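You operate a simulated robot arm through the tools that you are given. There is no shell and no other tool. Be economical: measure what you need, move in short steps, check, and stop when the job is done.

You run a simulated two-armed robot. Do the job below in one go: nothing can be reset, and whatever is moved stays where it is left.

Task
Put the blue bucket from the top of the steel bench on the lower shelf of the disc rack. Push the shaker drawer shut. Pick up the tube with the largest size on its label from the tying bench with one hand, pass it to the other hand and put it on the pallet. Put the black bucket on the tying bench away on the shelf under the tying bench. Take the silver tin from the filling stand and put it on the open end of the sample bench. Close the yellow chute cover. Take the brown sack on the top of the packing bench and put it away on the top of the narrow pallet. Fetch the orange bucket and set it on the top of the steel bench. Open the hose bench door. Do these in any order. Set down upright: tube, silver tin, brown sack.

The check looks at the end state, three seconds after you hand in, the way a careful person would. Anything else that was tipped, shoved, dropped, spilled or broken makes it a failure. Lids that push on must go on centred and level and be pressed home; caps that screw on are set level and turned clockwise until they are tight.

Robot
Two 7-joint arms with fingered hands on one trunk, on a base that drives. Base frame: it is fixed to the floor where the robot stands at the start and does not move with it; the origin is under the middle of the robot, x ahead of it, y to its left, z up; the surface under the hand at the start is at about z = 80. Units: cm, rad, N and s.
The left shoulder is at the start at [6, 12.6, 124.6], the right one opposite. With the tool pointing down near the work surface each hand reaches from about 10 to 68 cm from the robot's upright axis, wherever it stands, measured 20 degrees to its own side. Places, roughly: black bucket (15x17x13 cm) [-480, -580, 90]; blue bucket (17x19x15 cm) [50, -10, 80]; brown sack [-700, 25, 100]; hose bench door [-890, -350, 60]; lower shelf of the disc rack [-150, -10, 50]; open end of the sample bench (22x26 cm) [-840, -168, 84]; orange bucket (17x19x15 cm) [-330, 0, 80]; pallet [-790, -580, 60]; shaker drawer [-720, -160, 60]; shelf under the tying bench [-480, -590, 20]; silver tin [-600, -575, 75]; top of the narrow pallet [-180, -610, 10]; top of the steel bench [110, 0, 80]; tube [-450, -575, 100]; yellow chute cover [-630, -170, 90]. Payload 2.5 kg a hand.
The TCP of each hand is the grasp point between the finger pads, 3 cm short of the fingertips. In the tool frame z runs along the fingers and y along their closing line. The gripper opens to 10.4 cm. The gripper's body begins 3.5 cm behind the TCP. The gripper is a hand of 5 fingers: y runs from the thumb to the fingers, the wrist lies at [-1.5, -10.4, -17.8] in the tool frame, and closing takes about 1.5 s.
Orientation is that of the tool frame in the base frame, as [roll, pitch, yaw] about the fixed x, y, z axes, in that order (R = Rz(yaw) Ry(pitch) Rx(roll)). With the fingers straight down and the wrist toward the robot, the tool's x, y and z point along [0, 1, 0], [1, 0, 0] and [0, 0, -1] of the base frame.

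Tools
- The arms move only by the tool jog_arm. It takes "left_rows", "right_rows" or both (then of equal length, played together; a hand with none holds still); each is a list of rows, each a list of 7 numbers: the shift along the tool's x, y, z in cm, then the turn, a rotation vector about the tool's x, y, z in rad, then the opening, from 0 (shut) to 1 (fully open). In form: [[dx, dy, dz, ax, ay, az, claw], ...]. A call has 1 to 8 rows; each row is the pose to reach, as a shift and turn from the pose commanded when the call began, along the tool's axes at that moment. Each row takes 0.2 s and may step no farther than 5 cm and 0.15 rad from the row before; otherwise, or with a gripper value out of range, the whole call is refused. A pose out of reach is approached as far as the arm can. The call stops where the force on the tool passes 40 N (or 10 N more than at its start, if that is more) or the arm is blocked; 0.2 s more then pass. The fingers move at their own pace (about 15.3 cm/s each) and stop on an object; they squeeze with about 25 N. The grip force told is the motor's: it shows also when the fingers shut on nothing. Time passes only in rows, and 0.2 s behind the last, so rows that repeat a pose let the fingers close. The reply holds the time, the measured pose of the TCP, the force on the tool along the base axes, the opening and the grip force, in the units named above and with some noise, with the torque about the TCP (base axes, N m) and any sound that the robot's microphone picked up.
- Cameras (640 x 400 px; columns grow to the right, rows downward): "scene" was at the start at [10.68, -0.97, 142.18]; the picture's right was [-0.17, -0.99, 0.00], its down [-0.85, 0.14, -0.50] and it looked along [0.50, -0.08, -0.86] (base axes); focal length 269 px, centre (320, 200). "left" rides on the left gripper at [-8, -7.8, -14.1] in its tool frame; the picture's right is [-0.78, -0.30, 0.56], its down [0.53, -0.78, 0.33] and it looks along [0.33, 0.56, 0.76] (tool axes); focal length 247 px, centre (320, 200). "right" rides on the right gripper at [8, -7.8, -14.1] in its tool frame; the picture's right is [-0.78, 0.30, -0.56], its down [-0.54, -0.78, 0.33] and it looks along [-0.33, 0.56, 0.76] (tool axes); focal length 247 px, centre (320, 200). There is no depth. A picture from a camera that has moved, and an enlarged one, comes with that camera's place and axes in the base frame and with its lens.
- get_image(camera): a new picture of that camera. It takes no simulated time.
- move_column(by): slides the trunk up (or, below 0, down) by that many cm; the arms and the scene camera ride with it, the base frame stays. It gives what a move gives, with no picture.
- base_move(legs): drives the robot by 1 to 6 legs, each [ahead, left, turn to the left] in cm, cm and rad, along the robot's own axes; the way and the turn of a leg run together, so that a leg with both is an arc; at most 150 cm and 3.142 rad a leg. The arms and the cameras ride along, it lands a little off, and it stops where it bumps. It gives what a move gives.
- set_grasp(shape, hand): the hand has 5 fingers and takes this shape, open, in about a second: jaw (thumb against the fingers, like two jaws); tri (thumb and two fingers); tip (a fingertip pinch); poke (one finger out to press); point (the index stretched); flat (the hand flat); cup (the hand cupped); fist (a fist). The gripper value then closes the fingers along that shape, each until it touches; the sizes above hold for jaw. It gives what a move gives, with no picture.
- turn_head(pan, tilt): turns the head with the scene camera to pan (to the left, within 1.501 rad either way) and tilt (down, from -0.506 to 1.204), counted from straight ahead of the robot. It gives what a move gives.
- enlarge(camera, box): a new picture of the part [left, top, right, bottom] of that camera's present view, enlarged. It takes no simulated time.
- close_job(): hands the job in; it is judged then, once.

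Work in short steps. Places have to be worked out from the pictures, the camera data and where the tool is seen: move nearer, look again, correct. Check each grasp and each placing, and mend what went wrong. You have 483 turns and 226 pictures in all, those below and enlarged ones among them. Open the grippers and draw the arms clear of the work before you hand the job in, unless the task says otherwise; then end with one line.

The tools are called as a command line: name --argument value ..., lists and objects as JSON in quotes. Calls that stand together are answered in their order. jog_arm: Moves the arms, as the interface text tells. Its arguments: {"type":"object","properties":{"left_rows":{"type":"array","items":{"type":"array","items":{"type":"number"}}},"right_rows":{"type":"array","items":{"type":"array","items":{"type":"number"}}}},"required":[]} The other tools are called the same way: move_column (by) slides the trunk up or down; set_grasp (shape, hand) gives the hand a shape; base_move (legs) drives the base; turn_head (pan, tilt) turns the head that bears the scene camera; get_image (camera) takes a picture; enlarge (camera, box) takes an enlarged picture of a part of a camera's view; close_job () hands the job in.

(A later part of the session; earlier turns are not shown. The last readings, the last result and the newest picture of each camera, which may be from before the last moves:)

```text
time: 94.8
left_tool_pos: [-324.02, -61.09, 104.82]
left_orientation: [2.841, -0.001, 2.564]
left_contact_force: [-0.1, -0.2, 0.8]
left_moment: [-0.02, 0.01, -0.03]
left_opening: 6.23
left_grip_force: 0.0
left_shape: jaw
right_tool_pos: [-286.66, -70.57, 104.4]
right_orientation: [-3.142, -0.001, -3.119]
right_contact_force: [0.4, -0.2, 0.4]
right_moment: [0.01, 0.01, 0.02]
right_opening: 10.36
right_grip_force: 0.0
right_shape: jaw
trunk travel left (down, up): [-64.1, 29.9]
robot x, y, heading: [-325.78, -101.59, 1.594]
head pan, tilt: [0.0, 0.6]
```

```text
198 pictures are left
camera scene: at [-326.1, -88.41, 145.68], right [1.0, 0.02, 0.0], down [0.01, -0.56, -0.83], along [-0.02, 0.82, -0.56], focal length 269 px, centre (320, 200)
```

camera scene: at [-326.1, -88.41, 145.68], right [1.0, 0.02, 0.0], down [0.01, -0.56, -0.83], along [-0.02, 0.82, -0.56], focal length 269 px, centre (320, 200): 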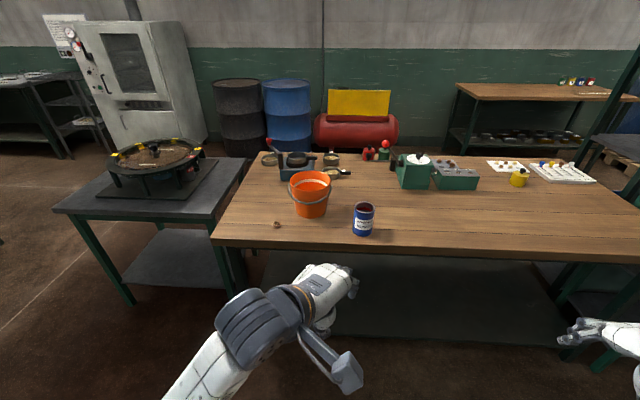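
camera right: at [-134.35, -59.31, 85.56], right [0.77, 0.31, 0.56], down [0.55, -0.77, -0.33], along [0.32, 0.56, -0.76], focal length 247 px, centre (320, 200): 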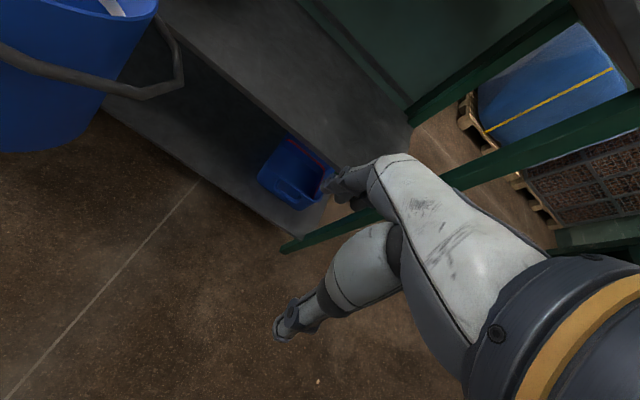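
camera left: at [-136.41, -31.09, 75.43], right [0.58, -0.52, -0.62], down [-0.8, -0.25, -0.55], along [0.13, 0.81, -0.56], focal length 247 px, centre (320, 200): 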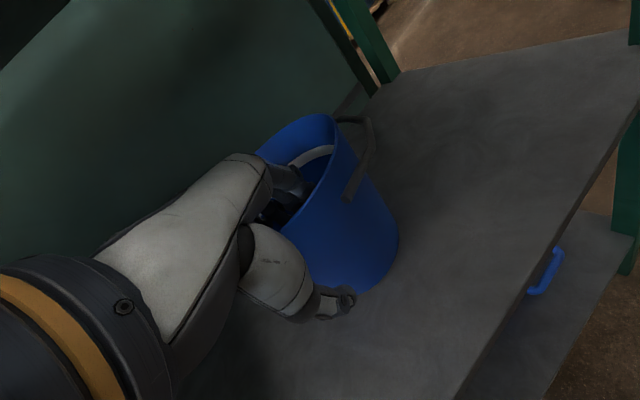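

The orange bucket is at about (-332,1), its bail draped on the near side, a blue can to its right. I drive closer and straighten the left hand for a grip on the far-right rim.

jog_arm --left_rows '[[0, 0, -1, 0.1, 0, 0, 1], [0, 0, -2, 0.2, 0, 0, 1], [0, 0, -3, 0.3, 0, 0, 1]]'

base_move --legs '[[0, 9, 0], [51, 0, 0]]'

turn_head --pan -0.1 --tilt 0.95

get_image --camera "scene"

get_image --camera "left"

```text
time: 95.6
left_tool_pos: [-324.47, -61.91, 107.67]
left_orientation: [-3.14, -0.001, 2.565]
left_contact_force: [0.1, -1.0, -0.7]
left_moment: [-0.01, 0.02, 0.02]
left_opening: 10.38
left_grip_force: 0.0
left_shape: jaw
right_tool_pos: [-286.64, -70.41, 104.28]
right_orientation: [-3.139, -0.002, -3.119]
right_contact_force: [1.1, -0.4, 1.0]
right_moment: [0.01, -0.02, 0.04]
right_opening: 10.39
right_grip_force: 0.0
right_shape: jaw
trunk travel left (down, up): [-64.1, 29.9]
robot x, y, heading: [-325.39, -101.37, 1.595]
head pan, tilt: [0.0, 0.6]
```

```text
time: 99.3
left_tool_pos: [-334.75, -10.76, 107.69]
left_orientation: [3.142, 0.001, 2.566]
left_contact_force: [0.0, -0.3, 0.0]
left_moment: [0.0, -0.02, -0.01]
left_opening: 10.38
left_grip_force: 0.1
left_shape: jaw
right_tool_pos: [-296.82, -19.44, 104.43]
right_orientation: [-3.142, 0.0, -3.118]
right_contact_force: [-0.4, -0.6, -0.4]
right_moment: [-0.02, -0.01, -0.02]
right_opening: 10.41
right_grip_force: 0.1
right_shape: jaw
trunk travel left (down, up): [-64.1, 29.9]
robot x, y, heading: [-336.03, -50.25, 1.601]
head pan, tilt: [0.0, 0.6]
```

```text
time: 100.1
left_tool_pos: [-334.71, -10.89, 107.72]
left_orientation: [-3.142, 0.0, 2.565]
left_contact_force: [0.6, -0.1, 0.7]
left_moment: [-0.02, 0.02, 0.06]
left_opening: 10.37
left_grip_force: 0.0
left_shape: jaw
right_tool_pos: [-296.89, -19.41, 104.35]
right_orientation: [3.141, 0.001, -3.118]
right_contact_force: [-1.2, -0.2, -0.4]
right_moment: [0.02, 0.03, -0.01]
right_opening: 10.42
right_grip_force: 0.1
right_shape: jaw
trunk travel left (down, up): [-64.1, 29.9]
robot x, y, heading: [-336.25, -50.2, 1.593]
head pan, tilt: [-0.099, 0.949]
```

```text
197 pictures are left
camera scene: at [-335.59, -38.99, 142.84], right [1.0, -0.07, 0.0], down [-0.06, -0.81, -0.58], along [0.04, 0.58, -0.81], focal length 269 px, centre (320, 200)
```

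scene: 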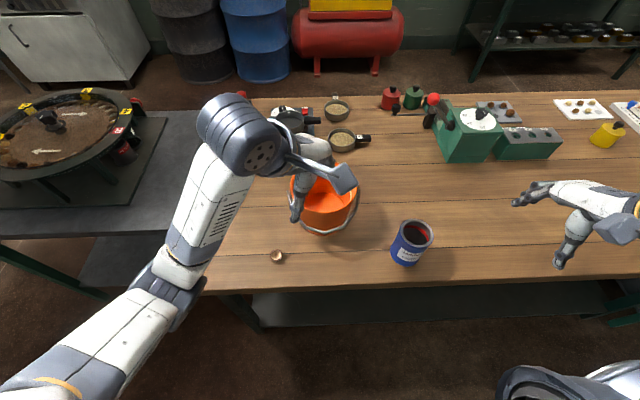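

```text
196 pictures are left
camera left: at [-332.3, -21.67, 121.77], right [0.49, -0.67, -0.56], down [-0.87, -0.36, -0.33], along [0.02, 0.65, -0.76], focal length 247 px, centre (320, 200)
```

left: 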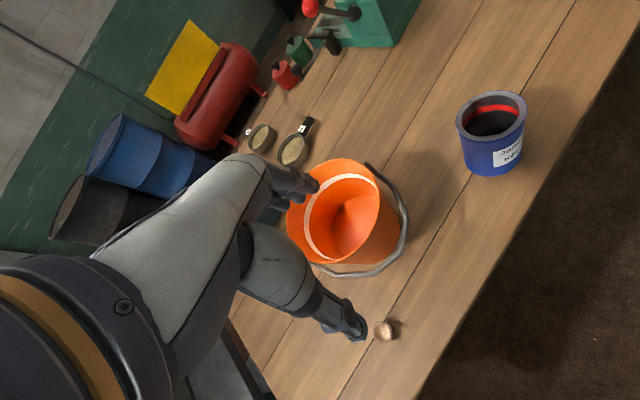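

The rim centre is about (-332.3,-3.2). I move above its far-right point (-328.2,3.1).

jog_arm --left_rows '[[0.5, 3.9, 0, 0, 0, 0, 1], [1.1, 7.7, 0, 0, 0, 0, 1], [1.6, 11.5, 0, 0, 0, 0, 1], [2.2, 15.3, 0, 0, 0, 0, 1]]'

get_image --camera "left"

```text
time: 101.1
left_tool_pos: [-328.42, 3.11, 107.74]
left_orientation: [3.14, -0.001, 2.565]
left_contact_force: [-0.3, -0.3, 0.6]
left_moment: [0.0, 0.02, 0.02]
left_opening: 10.37
left_grip_force: 0.1
left_shape: jaw
right_tool_pos: [-296.91, -19.35, 104.37]
right_orientation: [3.141, 0.0, -3.119]
right_contact_force: [0.1, 0.3, -1.2]
right_moment: [0.02, -0.03, -0.02]
right_opening: 10.4
right_grip_force: 0.0
right_shape: jaw
trunk travel left (down, up): [-64.1, 29.9]
robot x, y, heading: [-336.02, -50.33, 1.596]
head pan, tilt: [-0.099, 0.949]
```

```text
195 pictures are left
camera left: at [-325.83, -7.6, 121.77], right [0.49, -0.67, -0.56], down [-0.87, -0.36, -0.33], along [0.02, 0.65, -0.76], focal length 247 px, centre (320, 200)
```

left: 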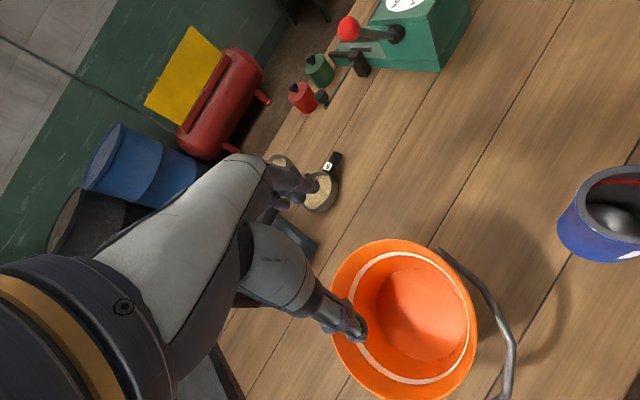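

The rim lies about 2.2 cm further along; I correct and descend in steps.

jog_arm --left_rows '[[0, 2.2, 0, 0, 0, 0, 1], [0, 2.2, 4, 0, 0, 0, 1], [0, 2.2, 8, 0, 0, 0, 1], [0, 2.2, 10, 0, 0, 0, 1]]'

get_image --camera "left"

```text
time: 102.1
left_tool_pos: [-327.16, 5.06, 97.57]
left_orientation: [3.139, -0.002, 2.567]
left_contact_force: [0.1, -0.6, -0.7]
left_moment: [-0.03, -0.01, 0.0]
left_opening: 10.37
left_grip_force: 0.1
left_shape: jaw
right_tool_pos: [-297.01, -19.29, 104.35]
right_orientation: [3.139, -0.002, -3.117]
right_contact_force: [0.8, -0.1, -0.6]
right_moment: [-0.05, 0.01, -0.01]
right_opening: 10.4
right_grip_force: 0.0
right_shape: jaw
trunk travel left (down, up): [-64.1, 29.9]
robot x, y, heading: [-336.45, -50.68, 1.59]
head pan, tilt: [-0.099, 0.949]
```

```text
194 pictures are left
camera left: at [-324.68, -5.72, 111.65], right [0.49, -0.67, -0.56], down [-0.87, -0.36, -0.33], along [0.02, 0.65, -0.76], focal length 247 px, centre (320, 200)
```

left: 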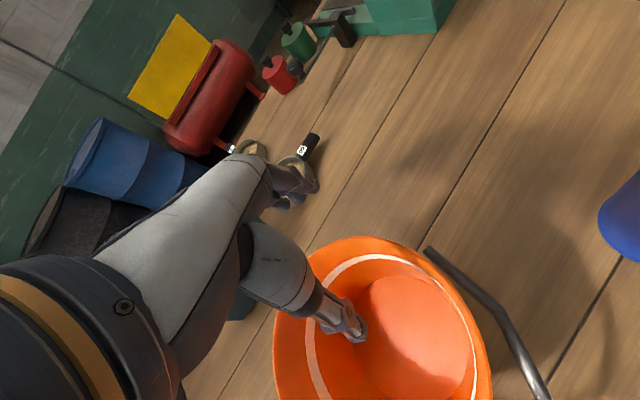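

Thumb is inside and fingers outside the wall. I descend 5.5 more and close.

jog_arm --left_rows '[[0, 0, 3, 0, 0, 0, 1], [0, 0, 5.5, 0, 0, 0, 1], [0, 0, 5.5, 0, 0, 0, 0], [0, 0, 5.5, 0, 0, 0, 0], [0, 0, 5.5, 0, 0, 0, 0], [0, 0, 5.5, 0, 0, 0, 0], [0, 0, 5.5, 0, 0, 0, 0], [0, 0, 5.5, 0, 0, 0, 0]]'

jog_arm --left_rows '[[0, 0, 0, 0, 0, 0, 0], [0, 0, 0, 0, 0, 0, 0], [0, 0, -2, 0.08, 0, 0, 0], [0, 0, -5, 0.16, 0, 0, 0], [0, 0, -9, 0.23, 0, 0, 0], [0, 0, -13, 0.3, 0, 0, 0]]'

get_image --camera "scene"

get_image --camera "left"

```text
time: 103.9
left_tool_pos: [-327.04, 5.16, 92.19]
left_orientation: [-3.141, 0.001, 2.565]
left_contact_force: [-0.2, -0.5, 0.4]
left_moment: [-0.03, -0.02, -0.03]
left_opening: 0.0
left_grip_force: 25.1
left_shape: jaw
right_tool_pos: [-296.94, -19.43, 104.32]
right_orientation: [3.141, 0.0, -3.118]
right_contact_force: [0.2, 0.1, 0.9]
right_moment: [-0.02, -0.01, -0.04]
right_opening: 10.4
right_grip_force: 0.1
right_shape: jaw
trunk travel left (down, up): [-64.1, 29.9]
robot x, y, heading: [-335.84, -50.45, 1.597]
head pan, tilt: [-0.099, 0.949]
```

```text
time: 105.3
left_tool_pos: [-327.04, 4.91, 105.36]
left_orientation: [-2.84, -0.002, 2.565]
left_contact_force: [-0.1, -0.3, -2.7]
left_moment: [0.13, -0.09, -0.03]
left_opening: 0.0
left_grip_force: 25.2
left_shape: jaw
right_tool_pos: [-296.92, -19.45, 104.37]
right_orientation: [3.141, 0.0, -3.116]
right_contact_force: [0.5, 0.3, 0.7]
right_moment: [0.01, 0.01, -0.02]
right_opening: 10.39
right_grip_force: 0.1
right_shape: jaw
trunk travel left (down, up): [-64.1, 29.9]
robot x, y, heading: [-335.8, -50.34, 1.597]
head pan, tilt: [-0.099, 0.949]
```

```text
193 pictures are left
camera scene: at [-335.57, -39.02, 142.83], right [1.0, -0.08, 0.0], down [-0.06, -0.81, -0.58], along [0.04, 0.58, -0.81], focal length 269 px, centre (320, 200)
```

scene: 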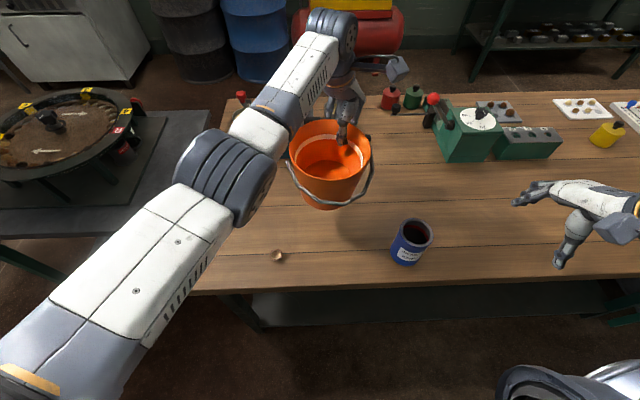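

```text
192 pictures are left
camera left: at [-322.13, -1.99, 121.0], right [0.41, -0.8, -0.44], down [-0.91, -0.41, -0.09], along [-0.11, 0.44, -0.89], focal length 247 px, centre (320, 200)
```

left: 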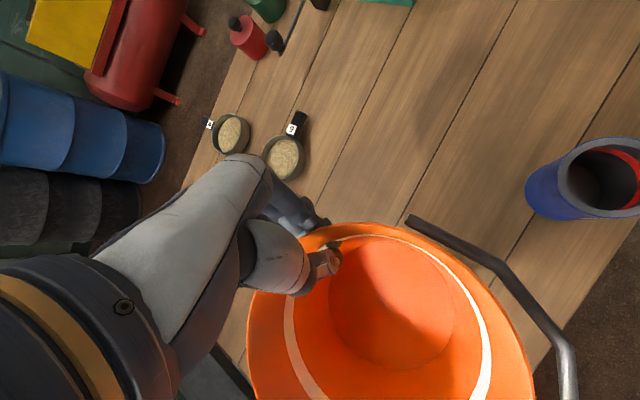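

The orange bucket is held and about level. I raise the column a bit, back out and drive to the steel bench.

move_column --by 8

base_move --legs '[[-50, 0, 0], [0, -148, 0], [0, -148, 0], [0, 0, -1.595], [0, 97, 0]]'

get_image --camera "scene"

```text
time: 106.5
left_tool_pos: [-327.09, 5.13, 113.26]
left_orientation: [-2.841, -0.001, 2.564]
left_contact_force: [0.1, -0.6, -1.4]
left_moment: [0.1, -0.02, -0.04]
left_opening: 0.0
left_grip_force: 25.4
left_shape: jaw
right_tool_pos: [-297.02, -19.45, 112.23]
right_orientation: [-3.141, -0.001, -3.117]
right_contact_force: [-1.2, 0.8, 0.1]
right_moment: [0.02, -0.04, 0.02]
right_opening: 10.35
right_grip_force: 0.0
right_shape: jaw
trunk travel left (down, up): [-72.1, 21.9]
robot x, y, heading: [-336.01, -50.18, 1.597]
head pan, tilt: [-0.099, 0.949]
```

```text
time: 131.9
left_tool_pos: [16.11, -0.6, 113.3]
left_orientation: [-2.842, -0.001, 0.984]
left_contact_force: [0.6, -0.3, -1.3]
left_moment: [-0.06, -0.08, 0.0]
left_opening: 0.0
left_grip_force: 24.5
left_shape: jaw
right_tool_pos: [-8.7, -30.51, 112.37]
right_orientation: [-3.141, 0.001, 1.584]
right_contact_force: [-0.6, 0.2, 0.5]
right_moment: [0.0, 0.01, 0.0]
right_opening: 10.39
right_grip_force: 0.1
right_shape: jaw
trunk travel left (down, up): [-72.1, 21.9]
robot x, y, heading: [-39.23, 8.99, 0.013]
head pan, tilt: [-0.099, 0.949]
```

```text
191 pictures are left
camera scene: at [-27.87, 8.63, 150.83], right [-0.09, -1.0, 0.0], down [-0.81, 0.07, -0.58], along [0.58, -0.05, -0.81], focal length 269 px, centre (320, 200)
```

scene: 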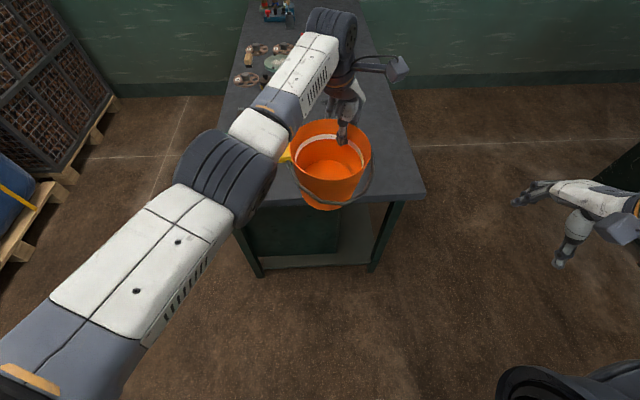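

I shift right 15 cm and forward 40 cm, then check over the bench.

base_move --legs '[[0, -15, 0], [40, 0, 0]]'

get_image --camera "scene"

```text
time: 135.4
left_tool_pos: [56.49, -15.21, 113.29]
left_orientation: [-2.842, -0.001, 0.987]
left_contact_force: [0.0, 0.0, -1.2]
left_moment: [-0.13, -0.08, 0.05]
left_opening: 0.01
left_grip_force: 25.1
left_shape: jaw
right_tool_pos: [31.69, -44.92, 112.34]
right_orientation: [-3.141, 0.001, 1.585]
right_contact_force: [-0.7, -0.4, -0.1]
right_moment: [0.01, 0.03, 0.0]
right_opening: 10.36
right_grip_force: 0.0
right_shape: jaw
trunk travel left (down, up): [-72.1, 21.9]
robot x, y, heading: [1.14, -5.59, 0.012]
head pan, tilt: [-0.099, 0.949]
```

```text
190 pictures are left
camera scene: at [12.46, -5.96, 150.83], right [-0.09, -1.0, 0.0], down [-0.81, 0.07, -0.58], along [0.58, -0.05, -0.81], focal length 269 px, centre (320, 200)
```

scene: 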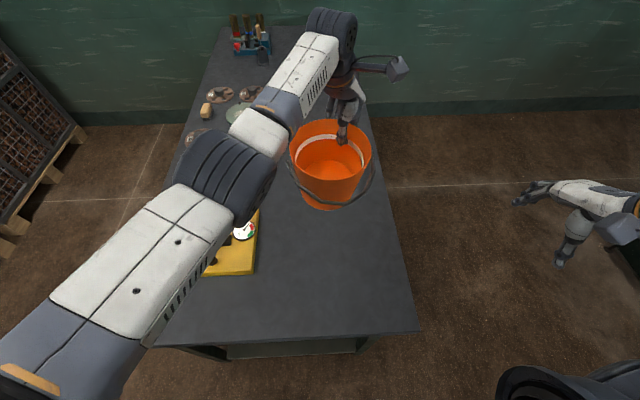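

Clear table below. I lower with the column, then by small arm steps.

move_column --by -18

get_image --camera "scene"

```text
time: 137.4
left_tool_pos: [56.39, -15.21, 95.28]
left_orientation: [-2.843, -0.001, 0.984]
left_contact_force: [0.3, 0.2, -1.9]
left_moment: [-0.08, -0.09, -0.01]
left_opening: 0.0
left_grip_force: 24.9
left_shape: jaw
right_tool_pos: [31.58, -44.93, 94.28]
right_orientation: [3.14, 0.0, 1.584]
right_contact_force: [-0.1, -0.4, -0.8]
right_moment: [0.02, -0.02, -0.05]
right_opening: 10.4
right_grip_force: 0.0
right_shape: jaw
trunk travel left (down, up): [-54.1, 39.9]
robot x, y, heading: [0.97, -5.67, 0.006]
head pan, tilt: [-0.099, 0.949]
```

```text
189 pictures are left
camera scene: at [12.4, -5.96, 132.84], right [-0.09, -1.0, 0.0], down [-0.81, 0.07, -0.58], along [0.58, -0.05, -0.81], focal length 269 px, centre (320, 200)
```

scene: 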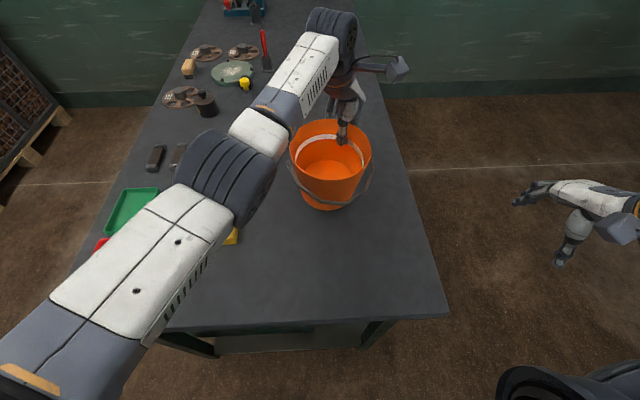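

I lower in 1 cm steps, watching the force.

move_column --by -1.5

move_column --by -1

move_column --by -0.7

```text
time: 138.0
left_tool_pos: [56.35, -15.14, 93.87]
left_orientation: [-2.842, 0.0, 0.985]
left_contact_force: [-0.4, -0.2, -0.9]
left_moment: [-0.04, -0.09, 0.04]
left_opening: 0.0
left_grip_force: 24.9
left_shape: jaw
right_tool_pos: [31.57, -45.02, 92.86]
right_orientation: [3.139, 0.001, 1.585]
right_contact_force: [0.0, -0.7, -0.1]
right_moment: [0.01, 0.02, 0.0]
right_opening: 10.38
right_grip_force: 0.0
right_shape: jaw
trunk travel left (down, up): [-52.6, 41.4]
robot x, y, heading: [1.29, -5.51, 0.016]
head pan, tilt: [-0.099, 0.949]
```

```text
time: 138.6
left_tool_pos: [56.33, -15.13, 92.73]
left_orientation: [-2.842, 0.0, 0.985]
left_contact_force: [0.2, -0.5, -1.4]
left_moment: [-0.07, -0.1, 0.01]
left_opening: 0.02
left_grip_force: 24.8
left_shape: jaw
right_tool_pos: [31.63, -45.0, 91.78]
right_orientation: [3.14, 0.0, 1.584]
right_contact_force: [-0.1, -0.2, 0.6]
right_moment: [-0.02, -0.04, 0.01]
right_opening: 10.37
right_grip_force: 0.1
right_shape: jaw
trunk travel left (down, up): [-51.6, 42.4]
robot x, y, heading: [0.91, -5.49, 0.014]
head pan, tilt: [-0.099, 0.949]
```

```text
time: 139.2
left_tool_pos: [56.42, -15.08, 92.13]
left_orientation: [-2.84, -0.001, 0.984]
left_contact_force: [0.0, -0.5, -0.7]
left_moment: [-0.07, -0.05, 0.03]
left_opening: 0.0
left_grip_force: 25.1
left_shape: jaw
right_tool_pos: [31.62, -45.11, 91.2]
right_orientation: [3.138, 0.0, 1.583]
right_contact_force: [-0.2, 0.8, 0.3]
right_moment: [0.03, -0.01, 0.01]
right_opening: 10.39
right_grip_force: 0.2
right_shape: jaw
trunk travel left (down, up): [-50.9, 43.1]
robot x, y, heading: [1.18, -5.55, 0.016]
head pan, tilt: [-0.099, 0.949]
```

Not yet fully resting; two more small steps.

move_column --by -0.6

move_column --by -0.5

get_image --camera "scene"

```text
time: 139.7
left_tool_pos: [56.49, -15.1, 91.73]
left_orientation: [-2.849, -0.002, 0.982]
left_contact_force: [1.3, 0.4, 12.7]
left_moment: [-0.01, 0.01, -0.05]
left_opening: 0.01
left_grip_force: 25.2
left_shape: jaw
right_tool_pos: [31.62, -44.97, 90.65]
right_orientation: [3.14, 0.0, 1.586]
right_contact_force: [-0.1, -0.1, -0.1]
right_moment: [-0.03, -0.01, -0.01]
right_opening: 10.37
right_grip_force: 0.0
right_shape: jaw
trunk travel left (down, up): [-50.3, 43.7]
robot x, y, heading: [1.3, -5.38, 0.011]
head pan, tilt: [-0.099, 0.949]
```

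```text
time: 140.2
left_tool_pos: [56.46, -15.23, 91.58]
left_orientation: [-2.855, -0.005, 0.983]
left_contact_force: [5.0, 1.7, 30.9]
left_moment: [0.18, 0.17, -0.02]
left_opening: 0.02
left_grip_force: 25.0
left_shape: jaw
right_tool_pos: [31.38, -44.95, 90.24]
right_orientation: [3.138, 0.002, 1.585]
right_contact_force: [-0.5, -0.4, -0.6]
right_moment: [-0.03, -0.01, 0.03]
right_opening: 10.38
right_grip_force: 0.0
right_shape: jaw
trunk travel left (down, up): [-49.8, 44.2]
robot x, y, heading: [1.18, -5.7, 0.013]
head pan, tilt: [-0.099, 0.949]
```

```text
188 pictures are left
camera scene: at [12.16, -5.89, 128.59], right [-0.09, -1.0, 0.0], down [-0.81, 0.07, -0.58], along [0.58, -0.05, -0.81], focal length 269 px, centre (320, 200)
```

scene: 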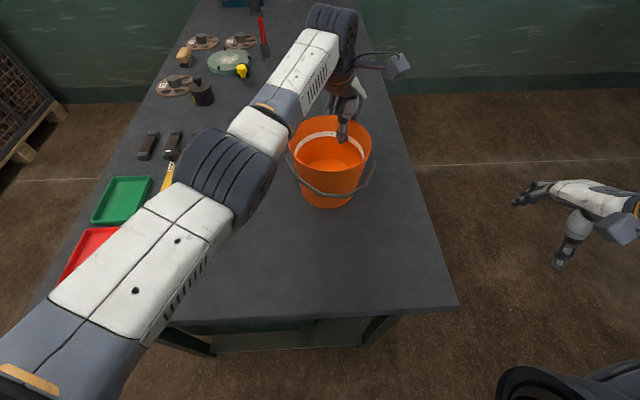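

It rests firmly. I ease up, open, and raise by the column.

move_column --by 0.5

jog_arm --left_rows '[[0, 0, 0, 0, 0, 0, 0.3], [0, 0, 0, 0, 0, 0, 0.6], [0, 0, 0, 0, 0, 0, 0.7], [0, 0, 0, 0, 0, 0, 0.7]]'

move_column --by 16

get_image --camera "scene"

```text
time: 140.8
left_tool_pos: [56.49, -15.16, 91.72]
left_orientation: [-2.847, -0.004, 0.986]
left_contact_force: [3.9, 2.2, 19.9]
left_moment: [0.05, 0.05, -0.03]
left_opening: 0.0
left_grip_force: 25.0
left_shape: jaw
right_tool_pos: [31.53, -44.92, 90.6]
right_orientation: [3.139, 0.0, 1.584]
right_contact_force: [0.0, 0.2, 0.3]
right_moment: [0.01, 0.0, -0.01]
right_opening: 10.35
right_grip_force: 0.0
right_shape: jaw
trunk travel left (down, up): [-50.3, 43.7]
robot x, y, heading: [1.44, -5.85, 0.012]
head pan, tilt: [-0.099, 0.949]
```

```text
time: 141.8
left_tool_pos: [56.48, -15.19, 91.57]
left_orientation: [-2.842, 0.0, 0.984]
left_contact_force: [-0.3, 0.4, 0.7]
left_moment: [0.02, -0.01, -0.01]
left_opening: 7.25
left_grip_force: 0.0
left_shape: jaw
right_tool_pos: [31.52, -45.01, 90.59]
right_orientation: [3.139, 0.001, 1.584]
right_contact_force: [0.6, -0.4, -0.4]
right_moment: [-0.02, -0.02, 0.01]
right_opening: 10.39
right_grip_force: 0.1
right_shape: jaw
trunk travel left (down, up): [-50.3, 43.7]
robot x, y, heading: [1.21, -5.46, 0.016]
head pan, tilt: [-0.099, 0.949]
```

```text
time: 143.6
left_tool_pos: [56.4, -15.2, 107.44]
left_orientation: [-2.842, -0.001, 0.985]
left_contact_force: [0.3, 0.2, 0.3]
left_moment: [0.0, -0.01, -0.01]
left_opening: 7.27
left_grip_force: 0.1
left_shape: jaw
right_tool_pos: [31.55, -45.01, 106.65]
right_orientation: [3.138, 0.0, 1.586]
right_contact_force: [-0.3, 0.3, -0.2]
right_moment: [0.02, -0.01, -0.02]
right_opening: 10.38
right_grip_force: 0.0
right_shape: jaw
trunk travel left (down, up): [-66.3, 27.7]
robot x, y, heading: [0.85, -5.51, 0.016]
head pan, tilt: [-0.099, 0.949]
```

```text
187 pictures are left
camera scene: at [12.39, -5.97, 145.03], right [-0.09, -1.0, 0.0], down [-0.81, 0.07, -0.58], along [0.58, -0.05, -0.81], focal length 269 px, centre (320, 200)
```

scene: 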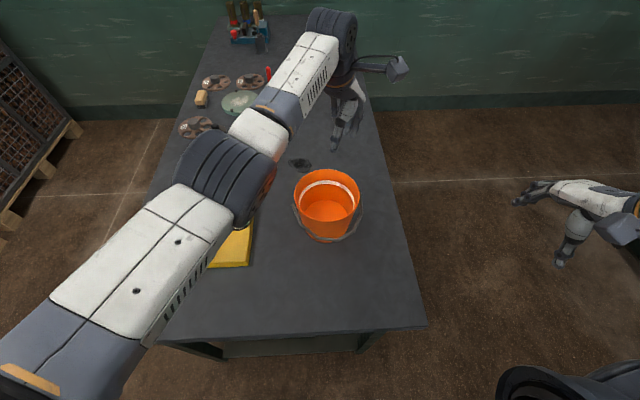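

Orange bucket done. I bring the left arm to a neutral pose.

jog_arm --left_rows '[[1, -4, 1.2, -0.06, 0, 0, 1], [2, -8, 2.4, -0.12, 0, 0, 1], [3, -12, 3.6, -0.18, 0, 0, 1], [4, -16, 4.9, -0.24, 0, 0, 1], [5, -19.8, 6.1, -0.3, 0, 0, 1]]'

base_move --legs '[[-40, 0, 0], [0, -93, 0], [-150, 0, 0], [-150, 0, 0], [-100, 0, 0]]'

turn_head --pan 1.5 --tilt 0.4

get_image --camera "scene"

turn_head --pan -1.5 --tilt 0.4

get_image --camera "scene"

```text
time: 144.8
left_tool_pos: [41.86, 0.67, 107.47]
left_orientation: [3.14, 0.001, 0.984]
left_contact_force: [0.2, 0.5, 0.2]
left_moment: [0.01, 0.03, 0.0]
left_opening: 10.37
left_grip_force: 0.0
left_shape: jaw
right_tool_pos: [31.57, -45.07, 106.65]
right_orientation: [3.139, 0.0, 1.586]
right_contact_force: [-0.2, 0.6, -0.8]
right_moment: [-0.01, -0.01, 0.02]
right_opening: 10.39
right_grip_force: 0.0
right_shape: jaw
trunk travel left (down, up): [-66.3, 27.7]
robot x, y, heading: [1.18, -5.35, 0.016]
head pan, tilt: [-0.099, 0.949]
```

```text
time: 170.5
left_tool_pos: [-396.19, -95.02, 107.43]
left_orientation: [-3.14, -0.001, 0.982]
left_contact_force: [0.6, 0.3, -0.5]
left_moment: [0.0, -0.02, 0.0]
left_opening: 10.36
left_grip_force: 0.1
left_shape: jaw
right_tool_pos: [-406.51, -140.47, 106.63]
right_orientation: [3.141, 0.0, 1.583]
right_contact_force: [-0.7, 0.0, 0.4]
right_moment: [-0.01, -0.02, -0.01]
right_opening: 10.37
right_grip_force: 0.0
right_shape: jaw
trunk travel left (down, up): [-66.3, 27.7]
robot x, y, heading: [-437.16, -101.19, 0.012]
head pan, tilt: [-0.099, 0.949]
```

```text
time: 172.2
left_tool_pos: [-396.21, -94.98, 107.42]
left_orientation: [3.141, -0.001, 0.984]
left_contact_force: [-0.1, -0.4, 0.1]
left_moment: [-0.02, -0.01, -0.02]
left_opening: 10.37
left_grip_force: 0.0
left_shape: jaw
right_tool_pos: [-406.47, -140.43, 106.59]
right_orientation: [3.141, 0.001, 1.581]
right_contact_force: [0.3, 0.5, 0.0]
right_moment: [-0.04, -0.03, -0.01]
right_opening: 10.38
right_grip_force: 0.1
right_shape: jaw
trunk travel left (down, up): [-66.3, 27.7]
robot x, y, heading: [-436.98, -100.93, 0.017]
head pan, tilt: [1.499, 0.4]
```

```text
186 pictures are left
camera scene: at [-432.4, -91.56, 149.7], right [1.0, -0.06, 0.0], down [-0.02, -0.39, -0.92], along [0.05, 0.92, -0.39], focal length 269 px, centre (320, 200)
```

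scene: 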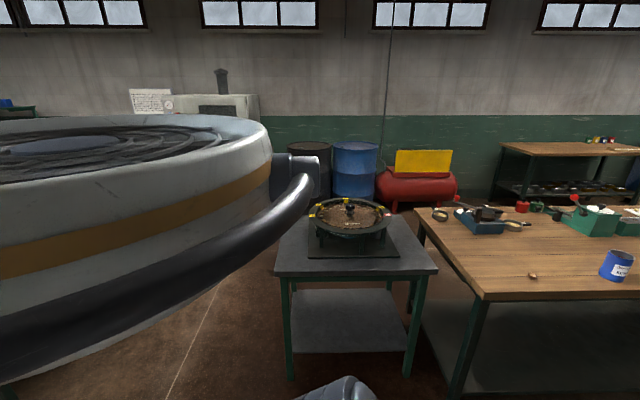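

```text
time: 174.8
left_tool_pos: [-396.06, -95.06, 107.57]
left_orientation: [-3.141, 0.0, 0.984]
left_contact_force: [0.9, 0.3, 0.3]
left_moment: [-0.01, 0.01, -0.01]
left_opening: 10.39
left_grip_force: 0.1
left_shape: jaw
right_tool_pos: [-406.44, -140.42, 106.5]
right_orientation: [3.14, 0.001, 1.582]
right_contact_force: [0.1, -0.3, -0.1]
right_moment: [0.0, -0.02, -0.01]
right_opening: 10.38
right_grip_force: 0.0
right_shape: jaw
trunk travel left (down, up): [-66.3, 27.7]
robot x, y, heading: [-437.19, -100.85, 0.016]
head pan, tilt: [-1.499, 0.4]
```

```text
185 pictures are left
camera scene: at [-432.17, -110.03, 149.7], right [-1.0, -0.08, 0.0], down [-0.03, 0.39, -0.92], along [0.08, -0.92, -0.39], focal length 269 px, centre (320, 200)
```

scene: 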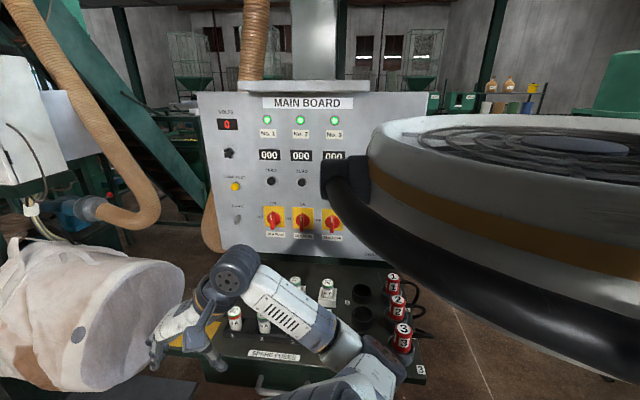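

Machines are close on the -y side. I turn left toward -x with a small shift away, and look ahead.

base_move --legs '[[0, 10, 0], [0, 0, 1.57], [0, 0, 1.557]]'

turn_head --pan 0 --tilt 0.3

get_image --camera "scene"

```text
time: 183.6
left_tool_pos: [-478.0, -97.28, 107.48]
left_orientation: [3.141, -0.001, -2.154]
left_contact_force: [0.0, -0.6, -0.9]
left_moment: [-0.05, -0.06, 0.01]
left_opening: 10.39
left_grip_force: 0.1
left_shape: jaw
right_tool_pos: [-467.93, -51.82, 106.63]
right_orientation: [3.14, 0.001, -1.555]
right_contact_force: [-0.1, -0.2, 0.6]
right_moment: [-0.02, 0.03, -0.03]
right_opening: 10.38
right_grip_force: 0.0
right_shape: jaw
trunk travel left (down, up): [-66.3, 27.7]
robot x, y, heading: [-436.98, -91.1, -3.125]
head pan, tilt: [-1.499, 0.4]
```

```text
time: 185.2
left_tool_pos: [-477.99, -97.32, 107.49]
left_orientation: [-3.14, 0.002, -2.152]
left_contact_force: [0.6, 0.4, 0.4]
left_moment: [-0.02, 0.0, -0.02]
left_opening: 10.38
left_grip_force: 0.1
left_shape: jaw
right_tool_pos: [-467.79, -51.7, 106.47]
right_orientation: [3.14, 0.001, -1.555]
right_contact_force: [0.2, -0.4, -0.2]
right_moment: [-0.01, -0.03, 0.0]
right_opening: 10.37
right_grip_force: 0.0
right_shape: jaw
trunk travel left (down, up): [-66.3, 27.7]
robot x, y, heading: [-436.98, -91.01, -3.124]
head pan, tilt: [0.0, 0.3]
```

```text
184 pictures are left
camera scene: at [-450.42, -91.14, 150.62], right [-0.02, 1.0, 0.0], down [0.3, 0.0, -0.96], along [-0.96, -0.02, -0.3], focal length 269 px, centre (320, 200)
```

scene: 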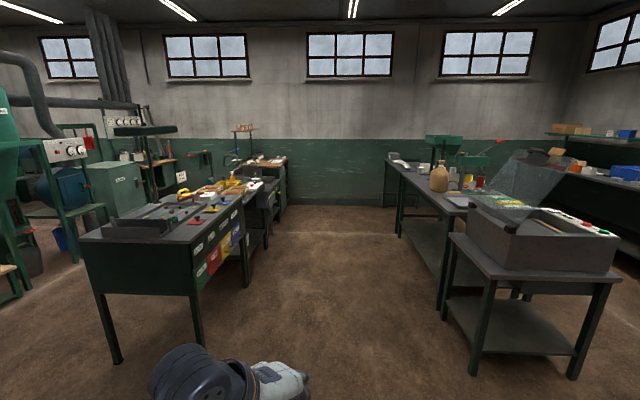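

Open aisle ahead; the sack is ahead on the right, the coloured drawers on the left. I drive 150 cm forward and look left.

base_move --legs '[[150, 0, -0.015]]'

turn_head --pan 0.9 --tilt 0.5

get_image --camera "scene"

turn_head --pan -0.7 --tilt 0.5

get_image --camera "scene"

```text
time: 192.6
left_tool_pos: [-627.97, -97.61, 107.56]
left_orientation: [-3.141, -0.001, -2.172]
left_contact_force: [0.3, 0.1, 0.4]
left_moment: [-0.03, 0.05, 0.0]
left_opening: 10.41
left_grip_force: 0.1
left_shape: jaw
right_tool_pos: [-617.04, -52.29, 106.65]
right_orientation: [3.14, -0.001, -1.57]
right_contact_force: [-0.9, 0.6, 0.5]
right_moment: [-0.01, -0.01, 0.02]
right_opening: 10.4
right_grip_force: 0.0
right_shape: jaw
trunk travel left (down, up): [-66.3, 27.7]
robot x, y, heading: [-586.95, -92.04, 3.145]
head pan, tilt: [0.0, 0.3]
```

```text
time: 193.8
left_tool_pos: [-627.93, -97.73, 107.56]
left_orientation: [-3.141, -0.001, -2.171]
left_contact_force: [0.7, -0.2, 0.3]
left_moment: [0.0, 0.01, -0.06]
left_opening: 10.36
left_grip_force: 0.0
left_shape: jaw
right_tool_pos: [-616.9, -52.34, 106.53]
right_orientation: [3.14, 0.0, -1.57]
right_contact_force: [0.3, -0.3, 0.5]
right_moment: [0.01, 0.01, -0.03]
right_opening: 10.42
right_grip_force: 0.1
right_shape: jaw
trunk travel left (down, up): [-66.3, 27.7]
robot x, y, heading: [-587.15, -92.57, 3.138]
head pan, tilt: [0.901, 0.499]
```

```text
183 pictures are left
camera scene: at [-596.6, -99.23, 148.79], right [-0.78, 0.62, 0.0], down [0.3, 0.37, -0.88], along [-0.55, -0.69, -0.48], focal length 269 px, centre (320, 200)
```

scene: 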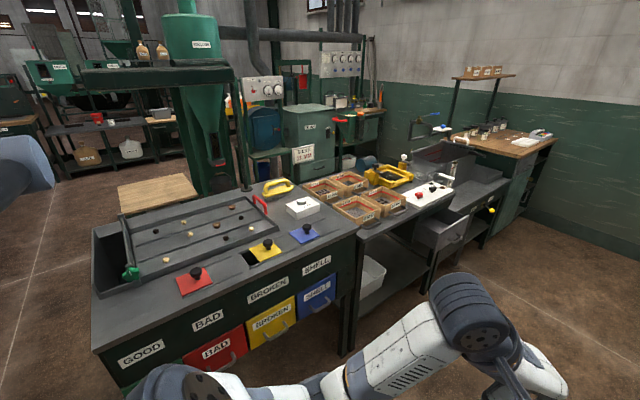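

```text
time: 195.5
left_tool_pos: [-627.98, -97.68, 107.56]
left_orientation: [3.139, 0.0, -2.171]
left_contact_force: [-0.8, 0.6, 0.1]
left_moment: [0.03, 0.01, 0.01]
left_opening: 10.37
left_grip_force: 0.0
left_shape: jaw
right_tool_pos: [-617.03, -52.44, 106.57]
right_orientation: [3.14, 0.001, -1.569]
right_contact_force: [0.0, -0.6, 0.3]
right_moment: [0.01, -0.01, 0.02]
right_opening: 10.38
right_grip_force: 0.1
right_shape: jaw
trunk travel left (down, up): [-66.3, 27.7]
robot x, y, heading: [-586.9, -92.22, 3.14]
head pan, tilt: [-0.7, 0.499]
```

```text
182 pictures are left
camera scene: at [-597.89, -86.24, 148.78], right [0.64, 0.76, 0.0], down [0.37, -0.31, -0.88], along [-0.67, 0.57, -0.48], focal length 269 px, centre (320, 200)
```

scene: 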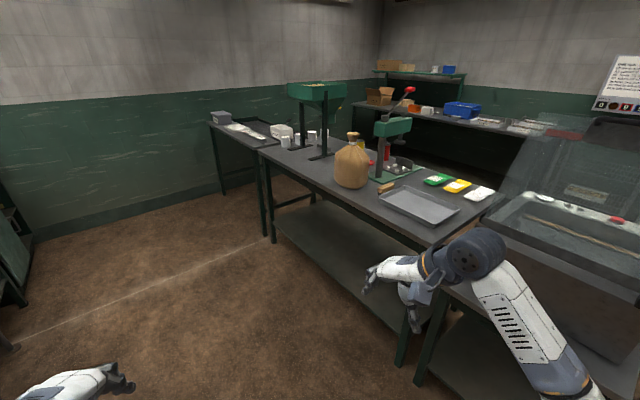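

I see the yellow chute cover slid partly off, the drawer of the shaker beyond, and the sack on the packing bench. I drive in front of the yellow cover and face it.

base_move --legs '[[40, 0, 0], [0, 0, 1.57]]'

turn_head --pan 0 --tilt 0.7

get_image --camera "scene"

```text
time: 201.8
left_tool_pos: [-622.16, -133.35, 107.45]
left_orientation: [-3.141, -0.001, -0.62]
left_contact_force: [0.4, -0.4, 0.8]
left_moment: [0.0, 0.0, 0.02]
left_opening: 10.36
left_grip_force: 0.1
left_shape: jaw
right_tool_pos: [-667.33, -121.24, 106.54]
right_orientation: [3.139, 0.0, -0.019]
right_contact_force: [0.1, -1.0, 0.2]
right_moment: [-0.02, 0.03, -0.02]
right_opening: 10.4
right_grip_force: 0.1
right_shape: jaw
trunk travel left (down, up): [-66.3, 27.7]
robot x, y, heading: [-626.84, -91.91, -1.596]
head pan, tilt: [-0.7, 0.499]
```

```text
time: 202.8
left_tool_pos: [-622.17, -133.28, 107.63]
left_orientation: [-3.141, -0.001, -0.619]
left_contact_force: [0.5, 0.2, 0.0]
left_moment: [-0.02, -0.03, 0.02]
left_opening: 10.41
left_grip_force: 0.1
left_shape: jaw
right_tool_pos: [-667.33, -121.5, 106.6]
right_orientation: [3.14, 0.001, -0.018]
right_contact_force: [-0.3, 0.1, -0.6]
right_moment: [0.03, 0.0, -0.02]
right_opening: 10.38
right_grip_force: 0.2
right_shape: jaw
trunk travel left (down, up): [-66.3, 27.7]
robot x, y, heading: [-627.03, -92.16, -1.595]
head pan, tilt: [0.0, 0.7]
```

```text
181 pictures are left
camera scene: at [-627.01, -104.52, 147.02], right [-1.0, 0.02, 0.0], down [0.01, 0.64, -0.77], along [-0.02, -0.76, -0.64], focal length 269 px, centre (320, 200)
```

scene: 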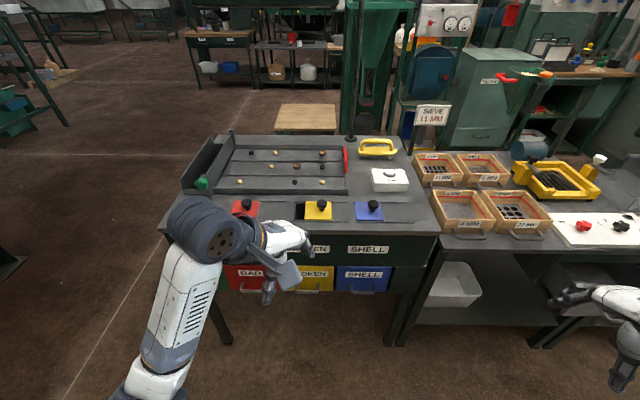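

I enlarge the chute covers.

enlarge --camera "scene" --box '[200, 160, 440, 300]'

```text
2.67 times, centred on (320, 230) of scene
camera zoom: at [-627.01, -104.52, 147.02], right [-1.0, 0.02, 0.0], down [0.01, 0.64, -0.77], along [-0.02, -0.76, -0.64], focal length 718 px, centre (320, 120)
```

zoom: 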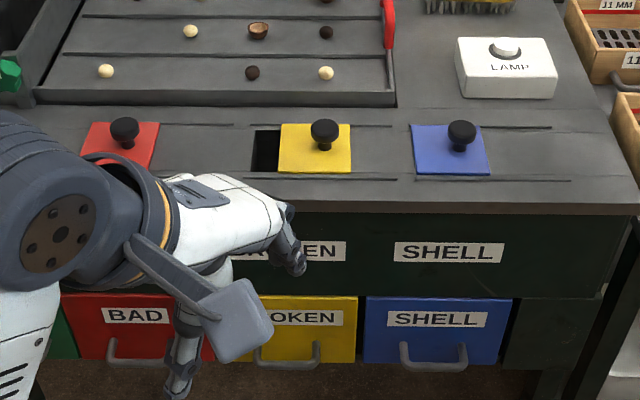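

The yellow cover must slide about 3.4 cm toward +x to close. I drive closer and bring the left hand above its knob (~(-629,-168.5,90)) with default yaw.

base_move --legs '[[0, 0, 0.025], [0, 6, 0], [20, 0, 0]]'

jog_arm --left_rows '[[0, 0, 0, 0, 0, -0.12, 0.8], [0, 0, 0, 0, 0, -0.24, 0.8], [0, 0, 0, 0, 0, -0.36, 0.8], [0, 0, 0, 0, 0, -0.48, 0.8], [0, 0, 0, 0, 0, -0.6, 0.8]]'

get_image --camera "left"

get_image --camera "scene"

```text
time: 205.4
left_tool_pos: [-614.94, -152.93, 107.46]
left_orientation: [-3.141, -0.001, -0.594]
left_contact_force: [0.4, 0.2, -0.3]
left_moment: [0.0, 0.03, -0.01]
left_opening: 10.38
left_grip_force: 0.0
left_shape: jaw
right_tool_pos: [-660.49, -142.41, 106.63]
right_orientation: [3.139, 0.0, 0.007]
right_contact_force: [0.6, 0.2, -0.4]
right_moment: [0.03, 0.03, 0.01]
right_opening: 10.4
right_grip_force: 0.1
right_shape: jaw
trunk travel left (down, up): [-66.3, 27.7]
robot x, y, heading: [-620.9, -112.01, -1.567]
head pan, tilt: [0.0, 0.7]
```

```text
time: 206.6
left_tool_pos: [-614.92, -152.82, 107.53]
left_orientation: [3.141, -0.003, 0.008]
left_contact_force: [0.8, 1.3, -0.2]
left_moment: [0.02, 0.01, -0.03]
left_opening: 8.36
left_grip_force: 0.0
left_shape: jaw
right_tool_pos: [-660.4, -142.31, 106.6]
right_orientation: [3.14, -0.001, 0.008]
right_contact_force: [-0.1, 0.6, 0.5]
right_moment: [-0.04, 0.03, 0.0]
right_opening: 10.37
right_grip_force: 0.0
right_shape: jaw
trunk travel left (down, up): [-66.3, 27.7]
robot x, y, heading: [-620.68, -112.0, -1.566]
head pan, tilt: [0.0, 0.7]
```

```text
179 pictures are left
camera left: at [-623.05, -145.14, 121.51], right [-0.78, 0.29, -0.56], down [0.53, 0.78, -0.33], along [0.34, -0.55, -0.76], focal length 247 px, centre (320, 200)
```

left: 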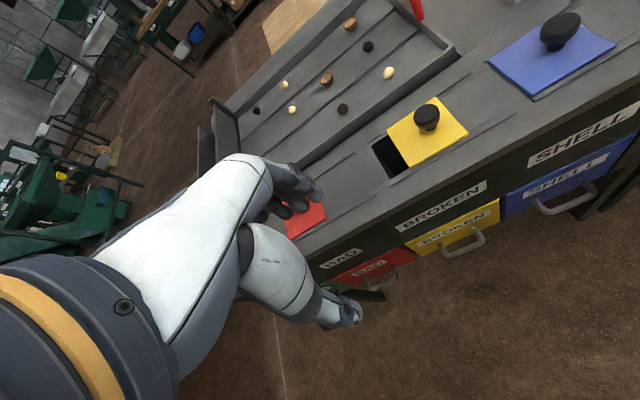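

```text
178 pictures are left
camera scene: at [-620.56, -124.37, 147.01], right [-1.0, -0.01, 0.0], down [0.0, 0.64, -0.76], along [0.0, -0.76, -0.64], focal length 269 px, centre (320, 200)
```

scene: 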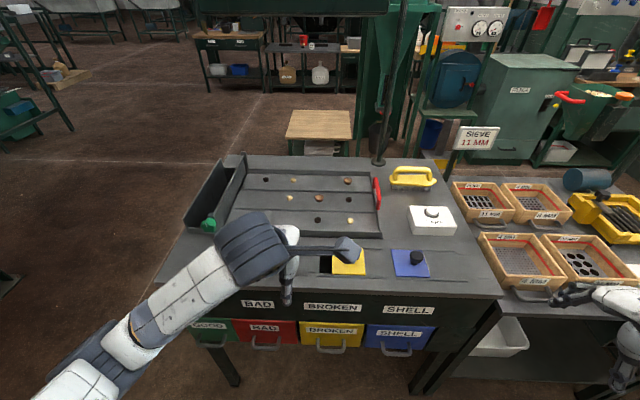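

Knob triangulates to (-629.2,-169,90). I move the left hand over it.

jog_arm --left_rows '[[-2.9, 3.2, 0, 0, 0, 0, 0.8], [-5.7, 6.4, 0, 0, 0, 0, 0.8], [-8.6, 9.6, 0, 0, 0, 0, 0.8], [-11.5, 12.9, 0, 0, 0, 0, 0.8], [-14.3, 16.1, 0, 0, 0, 0, 0.8], [-14.3, 16.1, 4, 0, 0, 0, 0.8], [-14.3, 16.1, 8, 0, 0, 0, 0.8]]'

get_image --camera "left"

```text
time: 208.2
left_tool_pos: [-629.22, -169.08, 99.34]
left_orientation: [3.14, 0.002, 0.004]
left_contact_force: [0.2, 0.6, -0.2]
left_moment: [0.0, 0.0, -0.02]
left_opening: 8.33
left_grip_force: 0.1
left_shape: jaw
right_tool_pos: [-660.44, -142.32, 106.63]
right_orientation: [3.139, 0.0, 0.008]
right_contact_force: [-0.1, 0.0, -0.1]
right_moment: [0.01, -0.02, 0.03]
right_opening: 10.39
right_grip_force: 0.0
right_shape: jaw
trunk travel left (down, up): [-66.3, 27.7]
robot x, y, heading: [-620.78, -111.91, -1.564]
head pan, tilt: [0.0, 0.7]
```

```text
177 pictures are left
camera left: at [-637.29, -161.31, 113.47], right [-0.78, 0.29, -0.56], down [0.53, 0.78, -0.33], along [0.34, -0.55, -0.76], focal length 247 px, centre (320, 200)
```

left: 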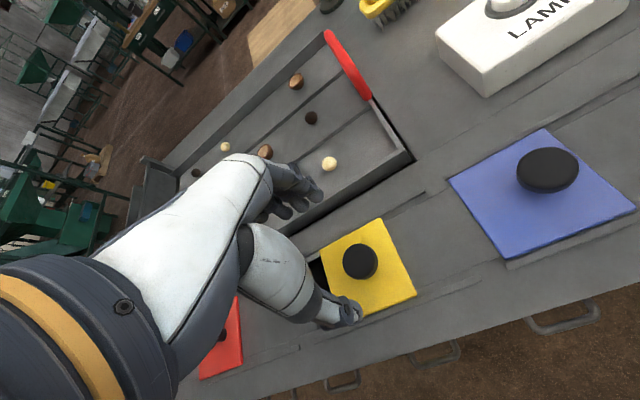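

Aligned with the knob. I descend 8.5 cm and close on it.

jog_arm --left_rows '[[0, 0, 4, 0, 0, 0, 0.8], [0, 0, 7, 0, 0, 0, 0.8], [0, 0, 8.5, 0, 0, 0, 0.8], [0, 0, 8.5, 0, 0, 0, 0.1], [0, 0, 8.5, 0, 0, 0, 0.1], [0, 0, 8.5, 0, 0, 0, 0.1], [0, 0, 8.5, 0, 0, 0, 0.1]]'

get_image --camera "left"

```text
time: 209.0
left_tool_pos: [-627.11, -170.49, 92.01]
left_orientation: [3.096, -0.022, 0.021]
left_contact_force: [0.6, -5.1, 37.8]
left_moment: [1.87, 0.1, -0.08]
left_opening: 5.51
left_grip_force: 0.0
left_shape: jaw
right_tool_pos: [-660.33, -142.1, 106.77]
right_orientation: [3.137, 0.003, 0.007]
right_contact_force: [-0.1, -0.1, 0.1]
right_moment: [0.04, 0.02, 0.01]
right_opening: 10.36
right_grip_force: 0.1
right_shape: jaw
trunk travel left (down, up): [-66.3, 27.7]
robot x, y, heading: [-620.45, -112.52, -1.564]
head pan, tilt: [0.0, 0.7]
stopped in row 4 (left hand): the force on the tool passed its limit at 43 N (the readings are from after the stop); the commanded pose is now the measured one
```

```text
176 pictures are left
camera left: at [-635.61, -162.28, 105.38], right [-0.77, 0.25, -0.59], down [0.53, 0.77, -0.35], along [0.36, -0.58, -0.73], focal length 247 px, centre (320, 200)
```

left: 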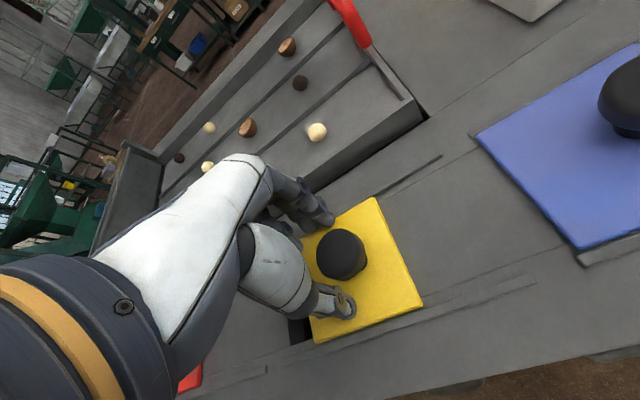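

The tips touched the plate (z≈89). I raise 1 cm, recentre on the knob at (-629.3,-168.4), then close.

jog_arm --left_rows '[[0, 0, -1.2, 0, 0, 0, 0.7], [-1.1, -1.0, -1.2, 0.02, 0.01, 0, 0.7], [-2.2, -2.1, -1.2, 0.04, 0.02, 0, 0.7], [-2.2, -2.1, -1.2, 0.04, 0.02, 0, 0.7]]'

get_image --camera "left"

```text
time: 210.2
left_tool_pos: [-624.68, -170.17, 91.73]
left_orientation: [3.135, -0.099, 0.079]
left_contact_force: [1.8, -1.2, 9.9]
left_moment: [0.44, -0.01, 0.0]
left_opening: 7.27
left_grip_force: 0.0
left_shape: jaw
right_tool_pos: [-660.26, -142.31, 106.59]
right_orientation: [3.139, 0.001, 0.008]
right_contact_force: [-0.3, -0.3, -0.4]
right_moment: [0.02, -0.01, 0.0]
right_opening: 10.37
right_grip_force: 0.0
right_shape: jaw
trunk travel left (down, up): [-66.3, 27.7]
robot x, y, heading: [-620.51, -112.33, -1.563]
head pan, tilt: [0.0, 0.7]
stopped in row 4 (left hand): the arm was blocked; the commanded pose is now the measured one
```

```text
175 pictures are left
camera left: at [-634.63, -162.94, 104.84], right [-0.74, 0.23, -0.63], down [0.5, 0.82, -0.28], along [0.45, -0.53, -0.72], focal length 247 px, centre (320, 200)
```

left: 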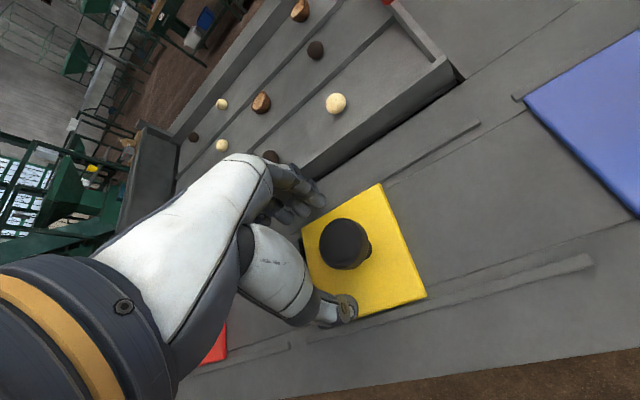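

The hand drifted toward +x and the arm is blocked, and the plate may have shifted. I look at the scene before moving.

get_image --camera "scene"

```text
174 pictures are left
camera scene: at [-620.53, -124.38, 146.98], right [-1.0, -0.01, 0.0], down [0.0, 0.64, -0.77], along [0.0, -0.77, -0.64], focal length 269 px, centre (320, 200)
```

scene: 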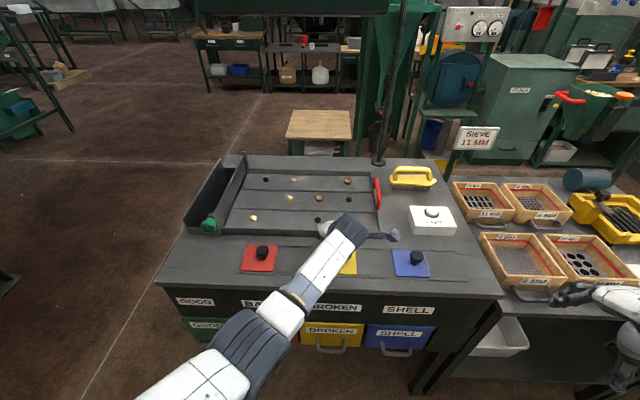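

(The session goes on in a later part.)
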